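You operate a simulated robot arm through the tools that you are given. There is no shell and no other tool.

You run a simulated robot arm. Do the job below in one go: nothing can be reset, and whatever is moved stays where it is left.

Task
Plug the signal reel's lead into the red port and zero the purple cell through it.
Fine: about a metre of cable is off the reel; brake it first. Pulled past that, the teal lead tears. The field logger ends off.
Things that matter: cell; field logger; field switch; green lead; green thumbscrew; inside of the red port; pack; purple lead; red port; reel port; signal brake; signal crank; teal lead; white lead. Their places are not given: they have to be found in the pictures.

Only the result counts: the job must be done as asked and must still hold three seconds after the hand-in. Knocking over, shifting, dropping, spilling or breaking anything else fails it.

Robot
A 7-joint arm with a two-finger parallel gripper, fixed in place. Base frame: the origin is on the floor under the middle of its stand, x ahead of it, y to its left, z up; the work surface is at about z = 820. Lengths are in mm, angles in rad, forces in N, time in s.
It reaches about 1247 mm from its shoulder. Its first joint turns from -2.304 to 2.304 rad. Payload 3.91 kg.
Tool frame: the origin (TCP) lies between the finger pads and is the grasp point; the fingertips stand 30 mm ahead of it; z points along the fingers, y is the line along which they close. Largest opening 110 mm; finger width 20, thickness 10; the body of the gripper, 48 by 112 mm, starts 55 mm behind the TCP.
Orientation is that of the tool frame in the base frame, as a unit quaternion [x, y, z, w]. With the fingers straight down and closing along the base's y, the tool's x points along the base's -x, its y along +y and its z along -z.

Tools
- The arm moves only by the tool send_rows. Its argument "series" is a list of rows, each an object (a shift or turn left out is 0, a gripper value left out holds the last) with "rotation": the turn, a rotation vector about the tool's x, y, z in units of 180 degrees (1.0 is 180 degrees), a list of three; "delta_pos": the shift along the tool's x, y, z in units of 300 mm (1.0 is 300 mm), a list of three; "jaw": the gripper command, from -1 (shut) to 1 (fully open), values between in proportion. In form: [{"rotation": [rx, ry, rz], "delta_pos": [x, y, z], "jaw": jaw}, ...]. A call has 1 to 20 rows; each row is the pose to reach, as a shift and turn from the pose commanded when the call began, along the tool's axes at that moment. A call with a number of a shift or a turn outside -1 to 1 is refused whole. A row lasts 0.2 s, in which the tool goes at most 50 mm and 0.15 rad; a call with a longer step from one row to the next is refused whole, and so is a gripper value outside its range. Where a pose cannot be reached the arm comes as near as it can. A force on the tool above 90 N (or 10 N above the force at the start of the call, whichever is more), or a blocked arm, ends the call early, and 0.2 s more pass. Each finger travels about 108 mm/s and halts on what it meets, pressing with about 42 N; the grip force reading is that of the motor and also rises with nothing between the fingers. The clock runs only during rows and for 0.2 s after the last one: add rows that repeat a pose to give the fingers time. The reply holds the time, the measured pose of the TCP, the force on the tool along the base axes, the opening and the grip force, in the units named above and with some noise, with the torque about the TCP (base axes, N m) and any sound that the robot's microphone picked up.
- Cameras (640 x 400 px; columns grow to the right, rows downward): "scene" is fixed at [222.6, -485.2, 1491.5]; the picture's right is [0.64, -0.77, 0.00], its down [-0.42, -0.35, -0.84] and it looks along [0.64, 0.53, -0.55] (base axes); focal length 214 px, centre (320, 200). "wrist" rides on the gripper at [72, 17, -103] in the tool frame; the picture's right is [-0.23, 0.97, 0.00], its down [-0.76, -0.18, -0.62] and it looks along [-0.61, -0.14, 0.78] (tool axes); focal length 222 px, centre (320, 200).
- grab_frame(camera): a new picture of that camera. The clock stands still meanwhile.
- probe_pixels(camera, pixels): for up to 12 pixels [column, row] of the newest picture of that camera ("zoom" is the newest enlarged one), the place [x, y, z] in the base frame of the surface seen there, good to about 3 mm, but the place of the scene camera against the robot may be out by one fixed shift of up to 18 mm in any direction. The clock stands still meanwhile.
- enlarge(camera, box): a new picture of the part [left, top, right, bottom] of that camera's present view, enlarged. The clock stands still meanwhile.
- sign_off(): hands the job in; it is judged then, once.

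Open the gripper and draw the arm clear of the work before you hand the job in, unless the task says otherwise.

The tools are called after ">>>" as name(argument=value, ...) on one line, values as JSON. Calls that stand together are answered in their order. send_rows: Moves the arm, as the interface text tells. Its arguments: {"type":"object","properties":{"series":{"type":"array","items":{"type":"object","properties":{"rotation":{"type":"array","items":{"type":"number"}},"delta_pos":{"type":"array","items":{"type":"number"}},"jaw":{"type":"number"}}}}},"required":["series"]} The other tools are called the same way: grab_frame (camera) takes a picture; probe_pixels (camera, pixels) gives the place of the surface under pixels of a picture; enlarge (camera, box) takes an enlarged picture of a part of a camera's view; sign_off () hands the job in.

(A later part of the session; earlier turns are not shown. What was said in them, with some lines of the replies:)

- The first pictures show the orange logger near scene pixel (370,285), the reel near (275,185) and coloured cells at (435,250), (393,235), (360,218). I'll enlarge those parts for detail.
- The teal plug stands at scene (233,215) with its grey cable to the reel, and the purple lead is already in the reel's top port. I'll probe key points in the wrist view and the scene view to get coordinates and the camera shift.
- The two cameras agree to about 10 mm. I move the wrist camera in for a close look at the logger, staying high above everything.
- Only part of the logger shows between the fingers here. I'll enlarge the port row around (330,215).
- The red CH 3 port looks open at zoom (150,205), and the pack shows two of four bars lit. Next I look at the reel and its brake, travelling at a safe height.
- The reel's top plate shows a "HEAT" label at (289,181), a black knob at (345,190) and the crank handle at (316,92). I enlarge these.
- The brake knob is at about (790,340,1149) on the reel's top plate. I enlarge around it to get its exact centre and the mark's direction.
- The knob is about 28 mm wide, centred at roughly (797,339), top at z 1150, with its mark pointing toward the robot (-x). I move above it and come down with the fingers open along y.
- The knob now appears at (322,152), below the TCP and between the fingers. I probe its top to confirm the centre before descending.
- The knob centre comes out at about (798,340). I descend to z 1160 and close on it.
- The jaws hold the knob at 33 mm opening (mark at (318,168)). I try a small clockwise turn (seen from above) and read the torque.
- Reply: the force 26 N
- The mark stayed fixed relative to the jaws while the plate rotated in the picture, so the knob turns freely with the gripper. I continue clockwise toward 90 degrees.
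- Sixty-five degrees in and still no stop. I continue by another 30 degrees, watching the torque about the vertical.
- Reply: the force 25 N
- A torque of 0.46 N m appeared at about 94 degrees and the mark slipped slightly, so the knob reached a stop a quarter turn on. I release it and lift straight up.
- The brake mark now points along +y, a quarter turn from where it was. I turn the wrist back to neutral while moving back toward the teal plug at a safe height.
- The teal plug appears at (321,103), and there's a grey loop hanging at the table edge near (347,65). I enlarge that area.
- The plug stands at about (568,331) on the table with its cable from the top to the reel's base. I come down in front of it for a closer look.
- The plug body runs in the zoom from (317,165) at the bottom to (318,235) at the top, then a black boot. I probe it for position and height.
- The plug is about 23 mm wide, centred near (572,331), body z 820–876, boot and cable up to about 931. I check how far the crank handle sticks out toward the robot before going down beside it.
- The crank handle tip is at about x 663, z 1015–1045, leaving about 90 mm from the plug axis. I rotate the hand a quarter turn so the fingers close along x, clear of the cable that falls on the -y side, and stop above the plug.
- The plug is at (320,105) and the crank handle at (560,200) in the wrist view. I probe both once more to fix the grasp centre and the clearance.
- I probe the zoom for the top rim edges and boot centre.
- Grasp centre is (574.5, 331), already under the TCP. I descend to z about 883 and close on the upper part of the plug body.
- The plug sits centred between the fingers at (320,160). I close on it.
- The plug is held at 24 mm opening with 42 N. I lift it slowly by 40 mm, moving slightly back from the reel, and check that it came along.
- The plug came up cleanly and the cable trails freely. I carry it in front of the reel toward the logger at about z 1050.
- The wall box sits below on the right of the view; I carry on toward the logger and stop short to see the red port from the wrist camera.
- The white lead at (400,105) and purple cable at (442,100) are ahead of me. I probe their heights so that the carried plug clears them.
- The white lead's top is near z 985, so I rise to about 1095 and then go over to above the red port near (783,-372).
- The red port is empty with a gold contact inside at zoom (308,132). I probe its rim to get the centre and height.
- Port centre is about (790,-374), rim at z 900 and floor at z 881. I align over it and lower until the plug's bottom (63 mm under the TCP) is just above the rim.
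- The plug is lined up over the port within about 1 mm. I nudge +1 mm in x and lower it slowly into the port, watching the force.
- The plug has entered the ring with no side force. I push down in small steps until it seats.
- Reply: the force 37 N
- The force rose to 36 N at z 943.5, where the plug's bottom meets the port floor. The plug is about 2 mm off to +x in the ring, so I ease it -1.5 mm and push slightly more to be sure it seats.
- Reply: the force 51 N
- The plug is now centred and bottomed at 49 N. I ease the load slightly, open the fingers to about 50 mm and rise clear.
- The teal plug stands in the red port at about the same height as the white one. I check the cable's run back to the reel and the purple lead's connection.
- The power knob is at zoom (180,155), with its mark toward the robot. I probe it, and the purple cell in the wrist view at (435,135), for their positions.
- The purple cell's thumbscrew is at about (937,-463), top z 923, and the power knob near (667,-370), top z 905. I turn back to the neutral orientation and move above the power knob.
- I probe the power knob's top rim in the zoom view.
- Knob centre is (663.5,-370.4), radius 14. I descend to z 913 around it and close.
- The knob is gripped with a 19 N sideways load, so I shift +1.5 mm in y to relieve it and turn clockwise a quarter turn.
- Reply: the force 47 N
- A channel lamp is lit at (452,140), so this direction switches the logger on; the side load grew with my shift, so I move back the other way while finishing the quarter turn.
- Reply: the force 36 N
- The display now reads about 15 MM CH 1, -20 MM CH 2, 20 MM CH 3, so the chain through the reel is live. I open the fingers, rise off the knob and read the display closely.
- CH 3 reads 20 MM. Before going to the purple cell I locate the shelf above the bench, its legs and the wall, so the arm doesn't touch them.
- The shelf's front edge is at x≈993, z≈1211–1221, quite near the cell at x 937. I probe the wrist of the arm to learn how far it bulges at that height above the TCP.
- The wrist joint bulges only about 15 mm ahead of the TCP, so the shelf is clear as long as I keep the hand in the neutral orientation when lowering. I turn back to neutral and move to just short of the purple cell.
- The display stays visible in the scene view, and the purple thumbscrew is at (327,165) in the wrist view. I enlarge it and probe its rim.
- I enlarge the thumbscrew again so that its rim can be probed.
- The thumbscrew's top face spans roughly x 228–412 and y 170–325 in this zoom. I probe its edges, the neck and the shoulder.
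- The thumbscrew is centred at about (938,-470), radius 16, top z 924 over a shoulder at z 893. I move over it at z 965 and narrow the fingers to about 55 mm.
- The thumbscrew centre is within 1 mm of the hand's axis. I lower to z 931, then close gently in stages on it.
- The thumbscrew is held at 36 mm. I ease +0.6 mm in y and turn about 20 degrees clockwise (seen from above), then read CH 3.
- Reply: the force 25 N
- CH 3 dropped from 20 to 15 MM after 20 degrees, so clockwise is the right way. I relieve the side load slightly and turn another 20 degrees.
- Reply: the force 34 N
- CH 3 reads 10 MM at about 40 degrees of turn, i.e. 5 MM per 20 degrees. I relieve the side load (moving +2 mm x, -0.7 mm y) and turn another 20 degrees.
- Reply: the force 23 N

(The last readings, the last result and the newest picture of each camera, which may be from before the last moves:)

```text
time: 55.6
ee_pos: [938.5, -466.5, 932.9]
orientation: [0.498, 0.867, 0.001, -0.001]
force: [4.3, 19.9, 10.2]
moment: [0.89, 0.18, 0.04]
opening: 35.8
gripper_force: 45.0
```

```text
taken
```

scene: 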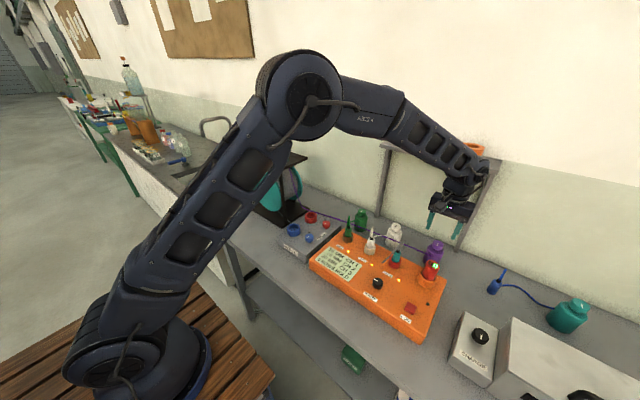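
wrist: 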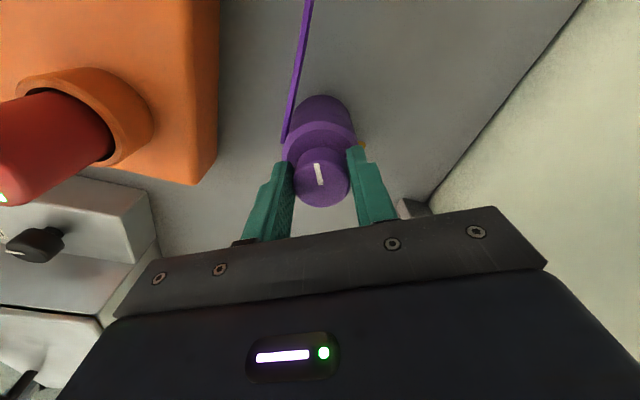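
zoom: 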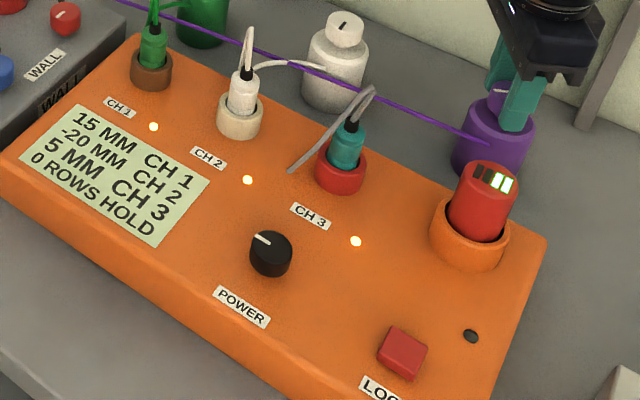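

CH 3 reads 5 MM at about 60 degrees. I turn a further 20 degrees, relieving the y load slightly.

>>> send_rows(series=[{"delta_pos": [0.002, 0.002, 0], "rotation": [0, 0, 0.0]}, {"delta_pos": [0.002, 0.002, 0], "rotation": [0, 0, 0.04]}, {"delta_pos": [0.002, 0.002, 0], "rotation": [0, 0, 0.08]}, {"delta_pos": [0.002, 0.002, 0], "rotation": [0, 0, 0.112]}, {"delta_pos": [0.002, 0.002, 0], "rotation": [0, 0, 0.112]}])

>>> enlarge(camera="scene", box=[310, 230, 470, 310])

>>> grab_frame(camera="wrist")

```text
time: 56.8
ee_pos: [939.0, -465.5, 932.2]
orientation: [0.642, 0.767, 0.0, 0.0]
force: [24.4, 23.5, 0.1]
moment: [0.47, -0.55, 0.11]
opening: 35.6
gripper_force: 45.0
```

```text
4.00 times, centred on (390, 270) of scene
```

zoom: 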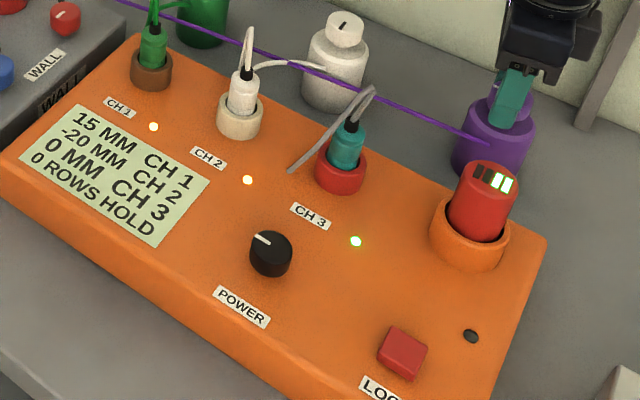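

```text
taken
```

wrist: 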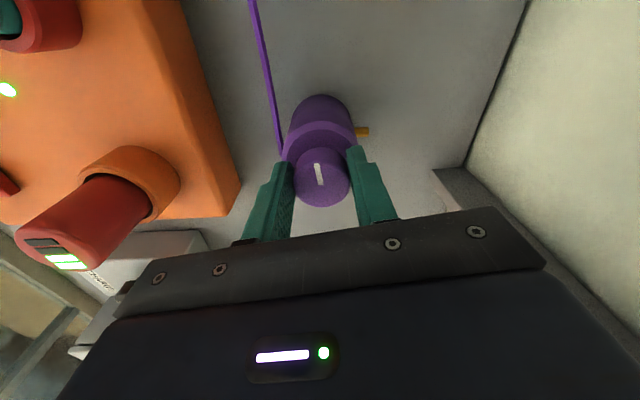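

CH 3 now reads 0 MM and its lamp at zoom (356,241) has turned green. I relieve the side load a little, then open the fingers and rise straight up.

>>> send_rows(series=[{"delta_pos": [0.002, 0.003, 0]}, {"delta_pos": [0.004, 0.0055, 0]}, {"delta_pos": [0.004, 0.0055, 0]}])

>>> enlarge(camera="scene", box=[310, 230, 470, 310])

```text
time: 57.6
ee_pos: [939.5, -466.0, 933.2]
orientation: [0.642, 0.766, 0.0, 0.0]
force: [16.6, 18.2, -1.6]
moment: [0.54, -0.31, 0.04]
opening: 35.5
gripper_force: 44.8
```

```text
4.00 times, centred on (390, 270) of scene
```

zoom: 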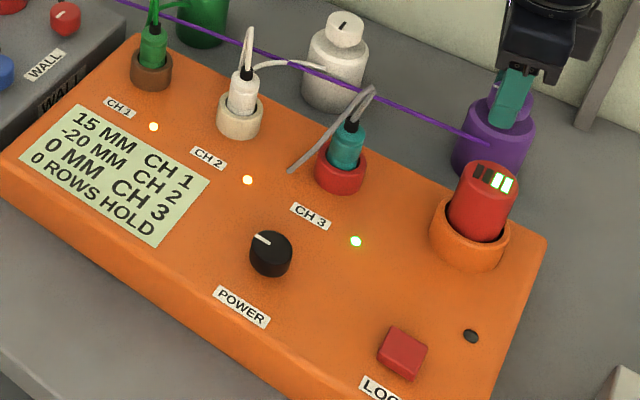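

The side load fell from (24,24) to (17,18) N and the reading is unchanged. I relieve the rest with about 3 mm more before letting go.

>>> send_rows(series=[{"delta_pos": [0.004, 0.006, 0]}, {"delta_pos": [0.008, 0.0115, 0]}, {"delta_pos": [0.008, 0.0115, 0]}])

>>> enlarge(camera="scene", box=[310, 230, 470, 310])

```text
time: 58.4
ee_pos: [939.1, -466.0, 932.4]
orientation: [0.644, 0.765, -0.001, 0.0]
force: [-27.6, -3.7, 8.1]
moment: [0.55, 0.87, -0.13]
opening: 35.6
gripper_force: 44.9
```

```text
4.00 times, centred on (390, 270) of scene
```

zoom: 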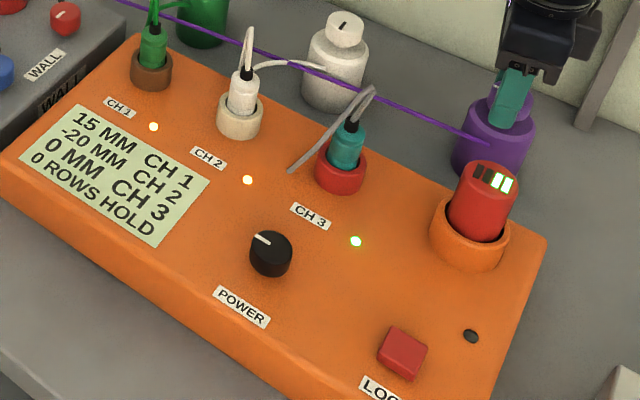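

The load in x overshot to -28 N; I step back about 1.8 mm in x to bring it near zero.

>>> send_rows(series=[{"delta_pos": [0.0, -0.003, 0]}, {"delta_pos": [0.001, -0.006, 0]}, {"delta_pos": [0.001, -0.006, 0]}])

```text
time: 59.2
ee_pos: [939.8, -465.3, 932.3]
orientation: [0.643, 0.766, 0.0, 0.0]
force: [-12.1, -30.1, 2.1]
moment: [-1.25, 0.18, -0.05]
opening: 35.4
gripper_force: 45.6
```

The rotational moment stays near zero (-0.05 N m), so letting go should not turn the screw. I open and rise.

>>> send_rows(series=[{"delta_pos": [0, 0, 0], "jaw": -0.3}, {"delta_pos": [0, 0, 0], "jaw": 0.0}, {"delta_pos": [0, 0, 0], "jaw": 0.0}, {"delta_pos": [0, 0, -0.06], "jaw": 0.0}, {"delta_pos": [0, 0, -0.13], "jaw": 0.0}, {"delta_pos": [0, 0, -0.13], "jaw": 0.0}])

>>> enlarge(camera="scene", box=[310, 230, 470, 310])

>>> grab_frame(camera="wrist")

```text
time: 60.6
ee_pos: [939.2, -461.8, 969.6]
orientation: [0.642, 0.767, 0.0, 0.0]
force: [-0.3, 1.4, -1.0]
moment: [0.01, -0.06, 0.0]
opening: 55.0
gripper_force: 0.1
```

```text
4.00 times, centred on (390, 270) of scene
```

zoom: 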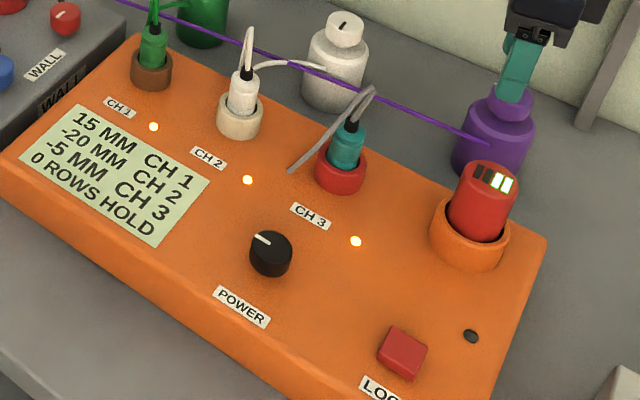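

```text
taken
```

wrist: 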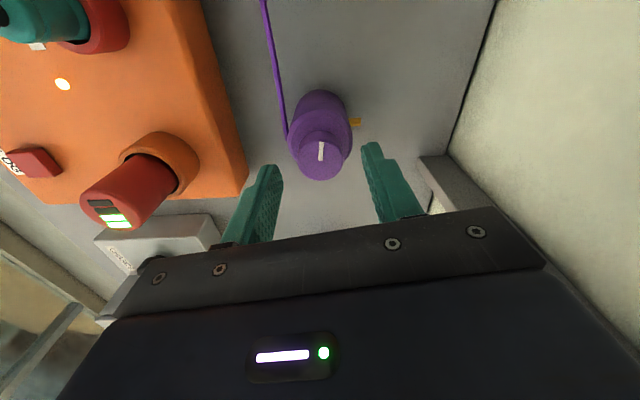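

Letting go dragged the screw on: CH 3 now reads -5 MM, so the hand was about 3–4 mm off centre in y. I measure the screw's centre again from this view before correcting.

>>> enlarge(camera="wrist", box=[270, 90, 370, 190])

```text
4.00 times, centred on (320, 140) of wrist
```

zoom: 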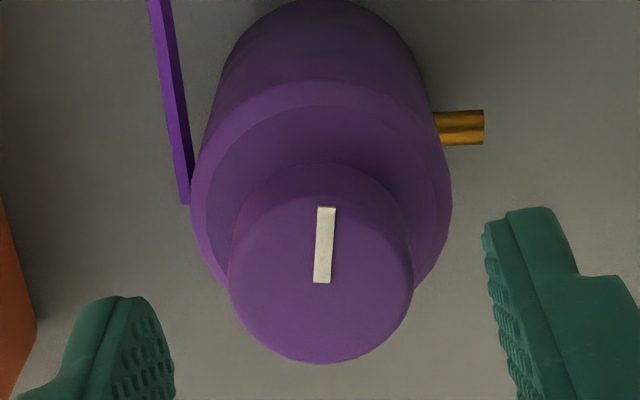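

In this view the screw's face is centred at zoom (321,277), which is lower than straight under the hand. I probe its rim for the centre.

>>> probe_pixels(camera="zoom", pixels=[[234, 285], [408, 285], [321, 358], [321, 198], [260, 335], [382, 335], [270, 215], [375, 215], [321, 278]])

```text
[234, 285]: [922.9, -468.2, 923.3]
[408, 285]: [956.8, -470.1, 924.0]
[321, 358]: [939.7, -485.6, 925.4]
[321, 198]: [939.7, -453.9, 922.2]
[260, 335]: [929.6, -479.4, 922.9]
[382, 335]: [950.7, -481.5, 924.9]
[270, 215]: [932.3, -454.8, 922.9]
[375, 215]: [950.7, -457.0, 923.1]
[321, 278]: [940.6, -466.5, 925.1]
```

The screw centre is (940,-469.5) from this side too. I move the hand's axis onto it (about -7.6 mm in y) before gripping again.

>>> send_rows(series=[{"delta_pos": [-0.013, -0.001, 0]}, {"delta_pos": [-0.0255, -0.002, 0]}, {"delta_pos": [-0.0255, -0.002, 0]}, {"delta_pos": [-0.0255, -0.002, 0]}])

>>> enlarge(camera="wrist", box=[270, 90, 370, 190])

```text
time: 61.6
ee_pos: [940.9, -470.2, 971.1]
orientation: [0.642, 0.767, 0.0, 0.0]
force: [-0.1, 1.0, 0.6]
moment: [0.02, 0.05, 0.0]
opening: 55.2
gripper_force: 0.1
```

```text
4.00 times, centred on (320, 140) of wrist
```

zoom: 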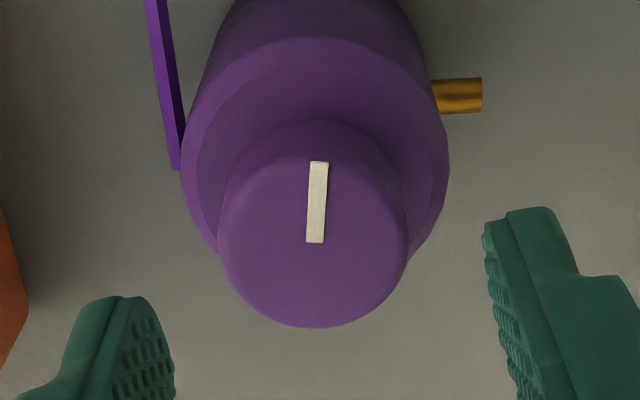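

The screw now shows at zoom (314,240), about 1 mm toward -x of the hand's axis. I correct by 1.2 mm, descend to z 931.5 and close gently.

>>> send_rows(series=[{"delta_pos": [0, -0.004, 0.04], "jaw": 0.0}, {"delta_pos": [0, -0.004, 0.1], "jaw": 0.0}, {"delta_pos": [0, -0.004, 0.131], "jaw": 0.0}, {"delta_pos": [0, -0.004, 0.131], "jaw": -0.25}, {"delta_pos": [0, -0.004, 0.131], "jaw": -0.32}, {"delta_pos": [0, -0.004, 0.131], "jaw": -0.36}, {"delta_pos": [0, -0.004, 0.131], "jaw": -0.4}, {"delta_pos": [0, -0.004, 0.131], "jaw": -0.4}])

>>> enlarge(camera="scene", box=[310, 230, 470, 310])

>>> enlarge(camera="wrist", box=[270, 110, 370, 210])

```text
time: 63.4
ee_pos: [940.1, -469.8, 931.3]
orientation: [0.642, 0.767, 0.0, 0.0]
force: [1.5, -0.6, 0.3]
moment: [-0.03, -0.08, 0.02]
opening: 34.8
gripper_force: 44.9
```

```text
4.00 times, centred on (390, 270) of scene
```

zoom: 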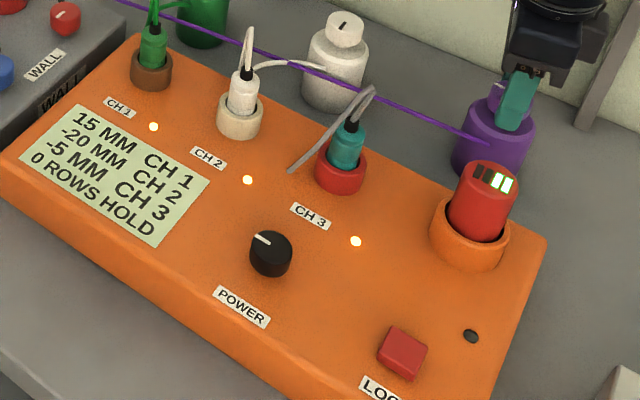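

```text
4.00 times, centred on (320, 160) of wrist
```

zoom: 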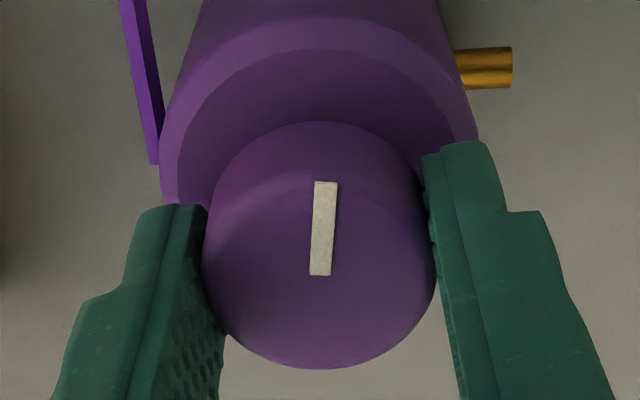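

The grip is now centred with under 2 N of side load, and CH 3 still reads -5. From the mark's tilt the screw is about 14 degrees past zero, so I turn it back counter-clockwise in steps, beginning with 8 degrees.

>>> send_rows(series=[{"rotation": [0, 0, -0.02]}, {"rotation": [0, 0, -0.0445]}, {"rotation": [0, 0, -0.0445]}])

>>> enlarge(camera="scene", box=[310, 230, 470, 310])

```text
time: 64.2
ee_pos: [941.5, -470.0, 931.7]
orientation: [0.586, 0.81, 0.001, -0.001]
force: [-4.0, 7.0, 1.6]
moment: [0.32, 0.12, -0.02]
opening: 34.7
gripper_force: 45.0
```

```text
4.00 times, centred on (390, 270) of scene
```

zoom: 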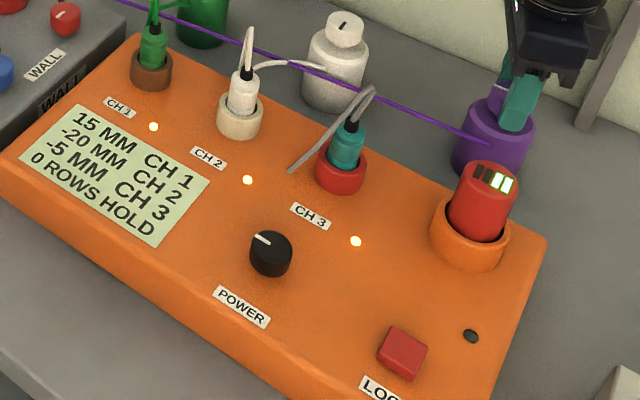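

CH 3 still shows -5 after 8 degrees back. I turn another 5 degrees counter-clockwise.

>>> send_rows(series=[{"rotation": [0, 0, -0.014]}, {"rotation": [0, 0, -0.028]}, {"rotation": [0, 0, -0.028]}])

>>> enlarge(camera="scene", box=[310, 230, 470, 310])

```text
time: 65.0
ee_pos: [938.9, -470.3, 932.7]
orientation: [0.551, 0.834, 0.0, 0.0]
force: [-1.6, 13.8, -1.9]
moment: [-0.12, -0.03, 0.01]
opening: 34.6
gripper_force: 44.3
```

```text
4.00 times, centred on (390, 270) of scene
```

zoom: 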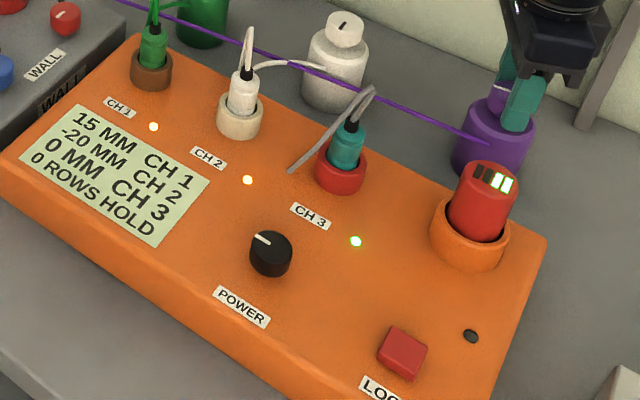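

CH 3 flipped to 0 MM with a green lamp between 8 and 13 degrees back. I go about 7.5 degrees further to reach the middle of the zero band, easing the small y load.

>>> send_rows(series=[{"delta_pos": [0.002, 0.001, 0], "rotation": [0, 0, -0.02]}, {"delta_pos": [0.002, 0.001, 0], "rotation": [0, 0, -0.041]}, {"delta_pos": [0.002, 0.001, 0], "rotation": [0, 0, -0.041]}])

>>> enlarge(camera="scene", box=[310, 230, 470, 310])

>>> enlarge(camera="wrist", box=[270, 110, 370, 210])

```text
time: 65.8
ee_pos: [940.4, -470.4, 931.4]
orientation: [0.495, 0.869, 0.0, 0.0]
force: [11.7, 1.9, -7.2]
moment: [-0.24, -0.32, -0.02]
opening: 34.6
gripper_force: 45.2
```

```text
4.00 times, centred on (390, 270) of scene
```

zoom: 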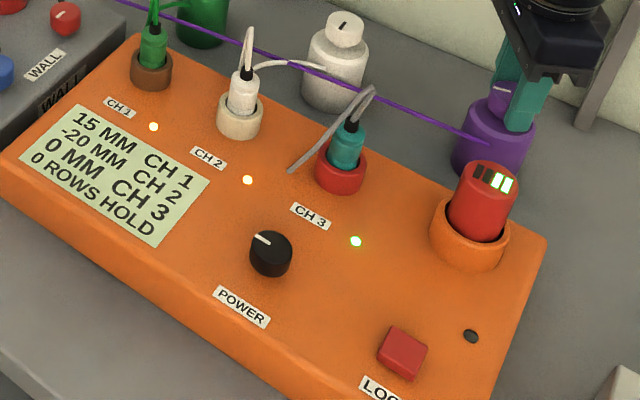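

```text
4.00 times, centred on (320, 160) of wrist
```

zoom: 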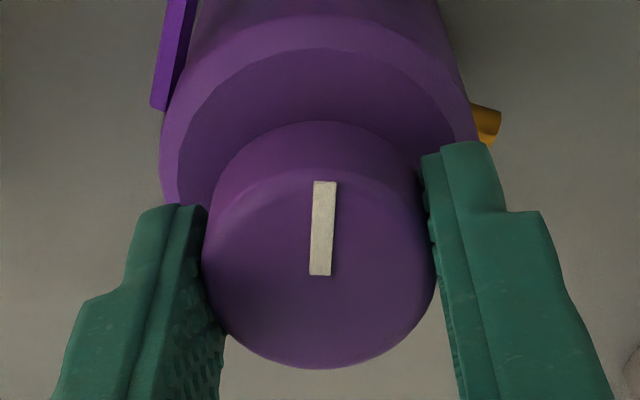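

CH 3 reads 0 with the green lamp, and the tangential load is only about 4 N. I ease the last side load and release gently.

>>> send_rows(series=[{"delta_pos": [-0.0008, 0.0022, 0]}, {"delta_pos": [-0.0008, 0.0022, 0]}])

```text
time: 66.4
ee_pos: [940.2, -470.7, 930.7]
orientation: [0.496, 0.868, -0.001, 0.0]
force: [7.1, 2.5, -4.0]
moment: [-0.61, -0.32, -0.02]
opening: 34.8
gripper_force: 45.1
```

The load is down to about 7 N, so I open the fingers and look at the display before rising.

>>> send_rows(series=[{"delta_pos": [0, 0, 0], "jaw": -0.3}, {"delta_pos": [0, 0, 0], "jaw": 0.0}, {"delta_pos": [0, 0, 0], "jaw": 0.0}])

>>> enlarge(camera="scene", box=[310, 230, 470, 310])

>>> enlarge(camera="wrist", box=[270, 110, 370, 210])

```text
time: 67.2
ee_pos: [941.4, -471.2, 932.1]
orientation: [0.496, 0.868, 0.0, 0.0]
force: [0.0, 0.1, -0.2]
moment: [0.02, 0.0, 0.01]
opening: 54.9
gripper_force: 0.1
```

```text
4.00 times, centred on (390, 270) of scene
```

zoom: 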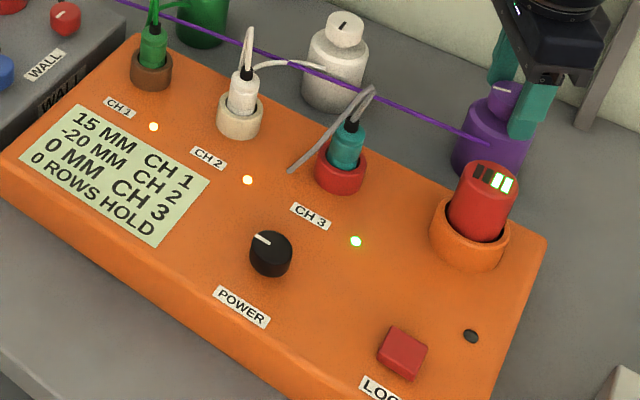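

```text
4.00 times, centred on (320, 160) of wrist
```

zoom: 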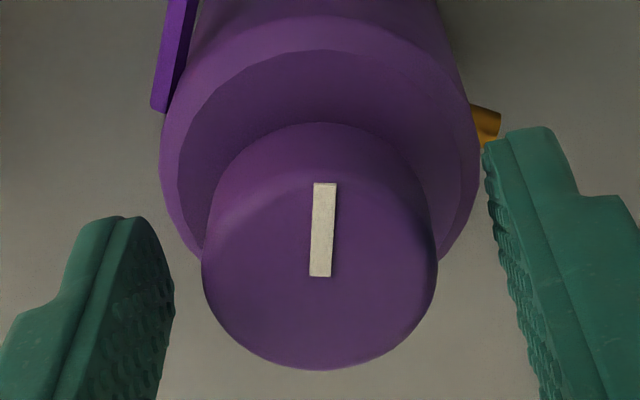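

The screw stayed put: CH 3 reads 0 with a green lamp. I rise, retreat toward the robot and swing back to neutral above the power knob.

>>> send_rows(series=[{"delta_pos": [0, 0, -0.073], "jaw": 0.0}, {"delta_pos": [0, 0, -0.143]}, {"delta_pos": [0.051, -0.086, -0.2]}, {"delta_pos": [0.102, -0.172, -0.283]}, {"delta_pos": [0.199, -0.27, -0.367], "rotation": [0, 0, -0.045]}, {"delta_pos": [0.31, -0.359, -0.377], "rotation": [0, 0, -0.09]}, {"delta_pos": [0.435, -0.44, -0.377], "rotation": [0, 0, -0.135]}, {"delta_pos": [0.552, -0.506, -0.377], "rotation": [0, 0, -0.18]}, {"delta_pos": [0.66, -0.558, -0.377], "rotation": [0, 0, -0.225]}, {"delta_pos": [0.757, -0.617, -0.377], "rotation": [0, 0, -0.27]}, {"delta_pos": [0.757, -0.617, -0.377], "rotation": [0, 0, -0.315]}, {"delta_pos": [0.757, -0.617, -0.377], "rotation": [0, 0, -0.3295]}, {"delta_pos": [0.757, -0.617, -0.377], "rotation": [0, 0, -0.3295]}])

>>> grab_frame(camera="wrist")

>>> grab_frame(camera="scene")

```text
time: 70.0
ee_pos: [666.0, -368.6, 1046.2]
orientation: [0.001, 1.0, -0.001, 0.001]
force: [-1.1, -0.4, -0.2]
moment: [0.02, 0.0, 0.04]
opening: 55.0
gripper_force: 0.0
```

```text
taken
```

wrist: 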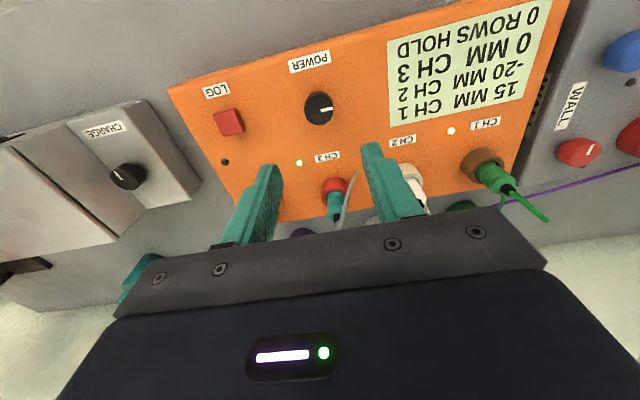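

```text
taken
```

scene: 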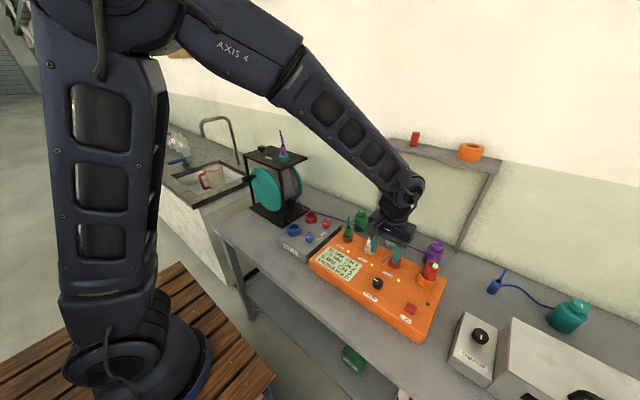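

The power knob's mark now points to +y (on), at (319,107). I rotate the hand to +90 degrees here so that I can later turn the knob back to neutral, then measure its centre again.

>>> send_rows(series=[{"delta_pos": [0, 0, 0.02], "rotation": [0, 0, 0.046], "jaw": 0.0}, {"delta_pos": [0, 0, 0.04], "rotation": [0, 0, 0.092]}, {"delta_pos": [0, 0, 0.06], "rotation": [0, 0, 0.138]}, {"delta_pos": [0, 0, 0.08], "rotation": [0, 0, 0.184]}, {"delta_pos": [0, 0, 0.1], "rotation": [0, 0, 0.23]}, {"delta_pos": [0, 0, 0.12], "rotation": [0, 0, 0.276]}, {"delta_pos": [0, 0, 0.14], "rotation": [0, 0, 0.322]}, {"delta_pos": [0, 0, 0.16], "rotation": [0, 0, 0.368]}, {"delta_pos": [0, 0, 0.18], "rotation": [0, 0, 0.414]}, {"delta_pos": [0, 0, 0.2], "rotation": [0, 0, 0.46]}, {"delta_pos": [0, 0, 0.22], "rotation": [0, 0, 0.5]}, {"delta_pos": [0, 0, 0.27], "rotation": [0, 0, 0.5]}, {"delta_pos": [0, 0, 0.27], "rotation": [0, 0, 0.5]}])

>>> enlarge(camera="wrist", box=[270, 90, 370, 190])

```text
time: 72.8
ee_pos: [664.8, -369.5, 966.1]
orientation: [0.708, 0.706, 0.0, 0.0]
force: [0.5, 0.1, 0.6]
moment: [0.02, 0.01, 0.0]
opening: 55.1
gripper_force: 0.0
```

```text
4.00 times, centred on (320, 140) of wrist
```

zoom: 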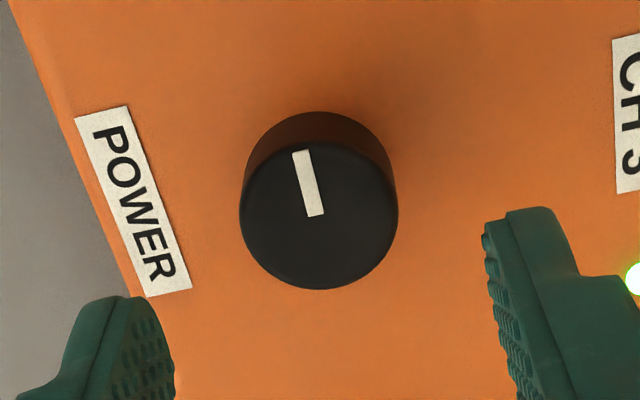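

The knob shows centred near zoom (318,215). I probe its rim for the centre from this side.

>>> probe_pixels(camera="zoom", pixels=[[244, 218], [393, 212], [318, 286], [318, 145], [265, 265], [372, 265], [262, 165], [370, 165], [318, 215]])

```text
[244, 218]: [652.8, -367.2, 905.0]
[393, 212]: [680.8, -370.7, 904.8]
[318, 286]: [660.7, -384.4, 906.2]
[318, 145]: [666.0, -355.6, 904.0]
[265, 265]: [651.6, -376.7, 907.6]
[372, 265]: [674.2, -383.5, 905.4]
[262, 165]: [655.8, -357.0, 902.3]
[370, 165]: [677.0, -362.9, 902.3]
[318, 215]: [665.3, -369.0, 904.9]
```

Probing gives a centre of about (665,-369.8), which is where the hand's axis already is. I descend to z 914 and close gently.

>>> send_rows(series=[{"delta_pos": [0, 0, 0.06], "jaw": 0.0}, {"delta_pos": [0, 0, 0.12], "jaw": 0.0}, {"delta_pos": [0, 0, 0.172], "jaw": 0.0}, {"delta_pos": [0, 0, 0.172], "jaw": -0.25}, {"delta_pos": [0, 0, 0.172], "jaw": -0.36}, {"delta_pos": [0, 0, 0.172], "jaw": -0.42}, {"delta_pos": [0, 0, 0.172], "jaw": -0.5}, {"delta_pos": [0, 0, 0.172], "jaw": -0.5}])

>>> enlarge(camera="wrist", box=[270, 110, 370, 210])

```text
time: 74.6
ee_pos: [665.2, -367.1, 912.0]
orientation: [0.709, 0.706, -0.001, -0.001]
force: [-14.6, 0.6, -2.7]
moment: [-0.06, 0.21, -0.05]
opening: 31.7
gripper_force: 44.6
```

```text
4.00 times, centred on (320, 160) of wrist
```

zoom: 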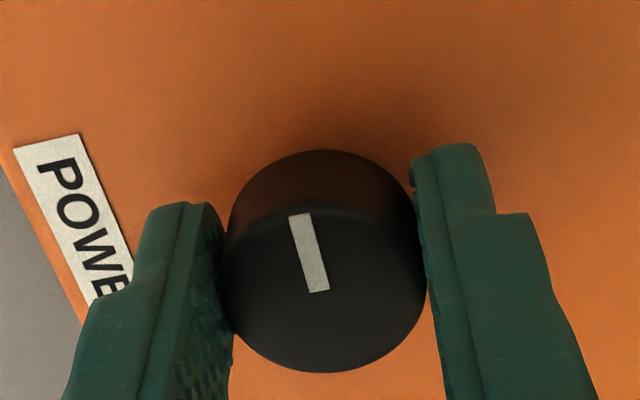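

The grip holds with 15 N of x load; I ease -1 mm in x and turn counter-clockwise 45 degrees, then check.

>>> send_rows(series=[{"delta_pos": [0, -0.0033, 0], "rotation": [0, 0, 0]}, {"delta_pos": [0, -0.0033, 0], "rotation": [0, 0, -0.045]}, {"delta_pos": [0, -0.0033, 0], "rotation": [0, 0, -0.09]}, {"delta_pos": [0, -0.0033, 0], "rotation": [0, 0, -0.135]}, {"delta_pos": [0, -0.0033, 0], "rotation": [0, 0, -0.18]}, {"delta_pos": [0, -0.0033, 0], "rotation": [0, 0, -0.225]}, {"delta_pos": [0, -0.0033, 0], "rotation": [0, 0, -0.225]}])

>>> enlarge(camera="scene", box=[310, 230, 470, 310])

```text
time: 76.2
ee_pos: [664.2, -368.3, 912.2]
orientation: [0.419, 0.908, 0.0, -0.002]
force: [-32.5, 7.3, -14.5]
moment: [0.06, 0.35, -0.04]
opening: 31.8
gripper_force: 45.7
```

```text
4.00 times, centred on (390, 270) of scene
```

zoom: 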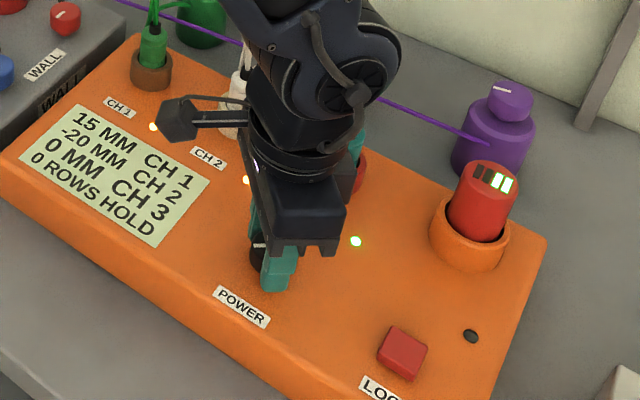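

Still on at about 41 degrees back, with a -32 N x load. I move 2 mm toward -x and finish the turn to the stop.

>>> send_rows(series=[{"delta_pos": [0.006, -0.005, 0], "rotation": [0, 0, 0]}, {"delta_pos": [0.006, -0.005, 0], "rotation": [0, 0, -0.045]}, {"delta_pos": [0.006, -0.005, 0], "rotation": [0, 0, -0.09]}, {"delta_pos": [0.006, -0.005, 0], "rotation": [0, 0, -0.135]}, {"delta_pos": [0.006, -0.005, 0], "rotation": [0, 0, -0.18]}, {"delta_pos": [0.006, -0.005, 0], "rotation": [0, 0, -0.225]}, {"delta_pos": [0.006, -0.005, 0], "rotation": [0, 0, -0.27]}, {"delta_pos": [0.006, -0.005, 0], "rotation": [0, 0, -0.27]}])

>>> enlarge(camera="scene", box=[310, 230, 470, 310])

>>> grab_frame(camera="wrist")

```text
time: 78.0
ee_pos: [663.1, -370.1, 912.7]
orientation: [0.009, 1.0, -0.001, 0.0]
force: [-5.1, -29.8, -20.2]
moment: [-0.6, -0.03, -0.06]
opening: 31.7
gripper_force: 45.0
```

```text
4.00 times, centred on (390, 270) of scene
```

zoom: 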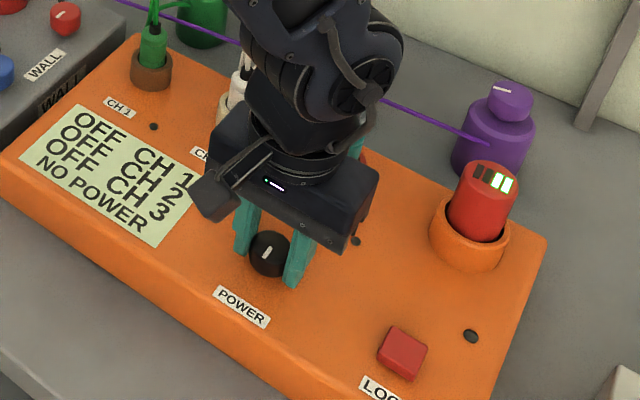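

```text
taken
```

wrist: 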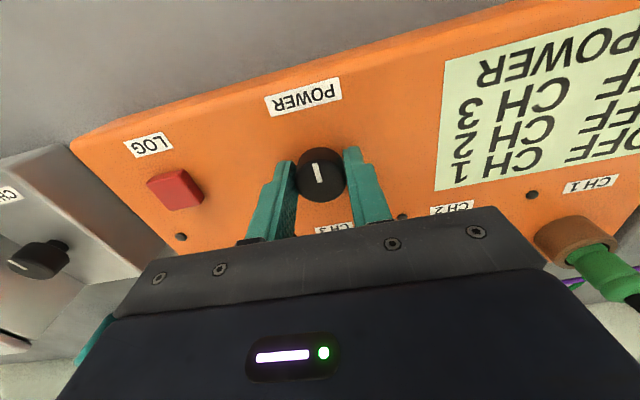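

The logger shows OFF / NO POWER and the lamps are dark. I ease the y load by 2 mm before letting go of the knob.

>>> send_rows(series=[{"delta_pos": [0.001, -0.004, 0.0]}, {"delta_pos": [0.001, -0.007, 0.0]}, {"delta_pos": [0.001, -0.007, 0.0]}])

```text
time: 78.8
ee_pos: [661.4, -369.9, 913.6]
orientation: [0.009, 1.0, 0.0, 0.0]
force: [1.1, -15.4, -11.8]
moment: [-0.18, -0.11, -0.01]
opening: 31.9
gripper_force: 44.9
```

The side load is down to 15 N along the closing direction only. I open the fingers and rise clear of the knob.

>>> send_rows(series=[{"delta_pos": [0, -0.003, 0], "jaw": -0.5}, {"delta_pos": [0, -0.003, 0], "jaw": 0.0}, {"delta_pos": [0, -0.003, 0], "jaw": 0.0}, {"delta_pos": [0, -0.003, 0], "jaw": 0.0}, {"delta_pos": [0, -0.003, -0.1], "jaw": 0.0}, {"delta_pos": [0, -0.003, -0.25], "jaw": 0.0}, {"delta_pos": [0, -0.003, -0.4], "jaw": 0.0}, {"delta_pos": [0, -0.003, -0.55], "jaw": 0.0}])

>>> grab_frame(camera="wrist")

>>> grab_frame(camera="scene")

>>> enlarge(camera="scene", box=[310, 210, 470, 310])

```text
time: 80.6
ee_pos: [661.8, -374.5, 1075.7]
orientation: [0.01, 1.0, 0.0, 0.0]
force: [0.1, -1.0, -0.5]
moment: [0.03, 0.03, -0.06]
opening: 55.0
gripper_force: 0.1
```

```text
taken
```

wrist: 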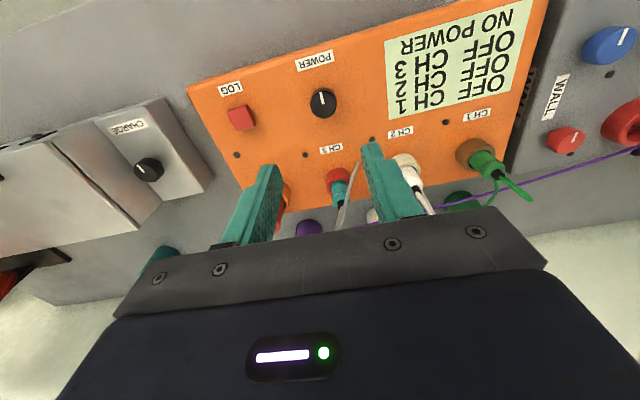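

```text
taken
```

scene: 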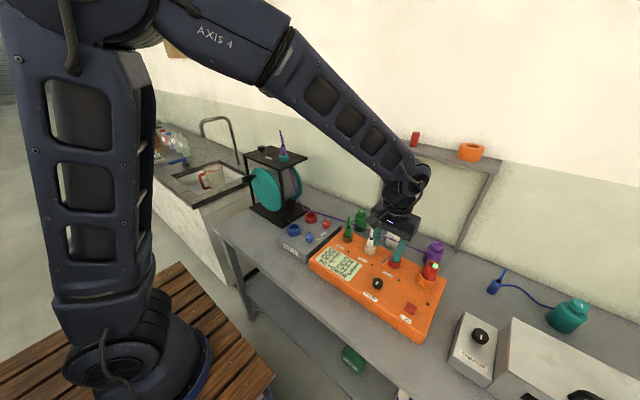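

```text
4.00 times, centred on (390, 260) of scene
```

zoom: 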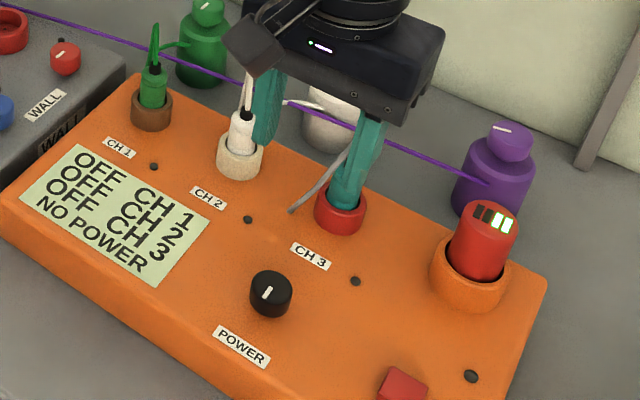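

The logger is off and everything stands as before. I open the jaws fully and draw the arm up and back clear of the bench.

>>> send_rows(series=[{"delta_pos": [0, 0, -0.15], "jaw": 0.5}, {"delta_pos": [0, 0, -0.3], "jaw": 1}, {"delta_pos": [0.02, 0.05, -0.44], "jaw": 1}, {"delta_pos": [0.05, 0.12, -0.56], "jaw": 1}, {"delta_pos": [0.09, 0.22, -0.66], "jaw": 1}, {"delta_pos": [0.14, 0.33, -0.75], "jaw": 1}, {"delta_pos": [0.19, 0.44, -0.83], "jaw": 1}, {"delta_pos": [0.24, 0.56, -0.9], "jaw": 1}, {"delta_pos": [0.29, 0.68, -0.96], "jaw": 1}, {"delta_pos": [0.33, 0.8, -1.0], "jaw": 1}, {"delta_pos": [0.35, 0.9, -1.0], "jaw": 1}, {"delta_pos": [0.35, 0.9, -1.0], "jaw": 1}])

>>> grab_frame(camera="scene")

>>> enlarge(camera="scene", box=[330, 200, 470, 310])

>>> enlarge(camera="scene", box=[220, 125, 350, 240])

```text
time: 83.2
ee_pos: [563.6, -97.6, 1376.5]
orientation: [0.009, 1.0, -0.001, 0.0]
force: [-0.2, -0.7, 0.1]
moment: [0.0, 0.0, 0.0]
opening: 109.8
gripper_force: 0.0
```

```text
taken
```

scene: 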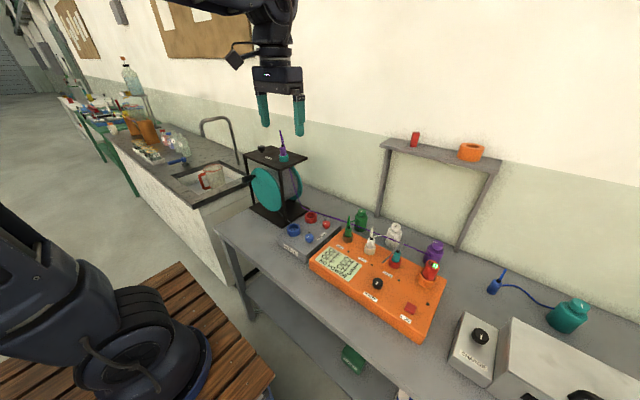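

```text
3.64 times, centred on (400, 255) of scene
```

zoom: 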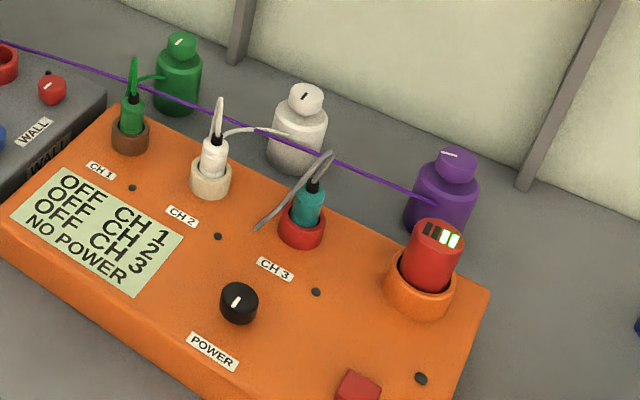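

```text
3.48 times, centred on (285, 182) of scene
```

zoom: 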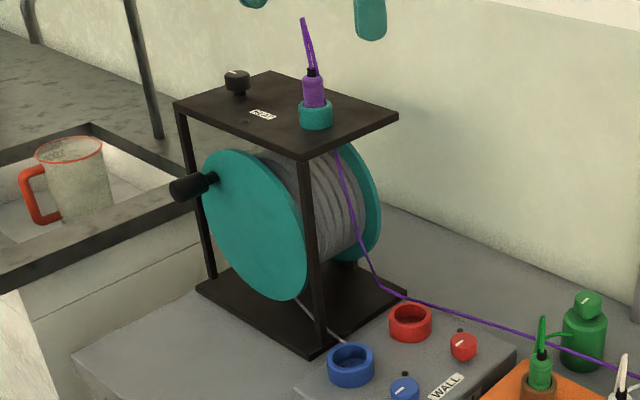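

The teal plug is in the red port, and CH 3 read 0 MM before I switched the logger off. The logger is off, the brake is set, the reel has not turned, and the arm is clear with the gripper open. I hand in the job.

>>> sign_off()

```text
The job is handed in.
```

The signal reel's lead is plugged into the red port (CH 3), and the purple cell is zeroed through it. I handed the job in with the field logger off. The reply only confirmed the hand-in, so I don't know the verdict.

- **Brake:** I turned the reel's brake knob a quarter turn to its stop before touching the lead. The crank handle is still where it was, so the reel did not turn.
- **Lead:** The teal plug went into the red port and bottomed out, standing as high as the white plug beside it. The cable was never pulled tight.
- **Zeroing:** With the logger on, CH 3 first read 20 MM, and I turned the purple cell's thumbscrew until it read 0 with a green lamp. My first release dragged the screw to -5 MM. I re-gripped on centre and turned it back to about the middle of the zero band. It still read 0 after I let go.
- **End state:** The logger shows OFF / NO POWER. In the last pictures the green and white leads, the pack and everything else look untouched. The gripper is open and the arm is clear of the bench.
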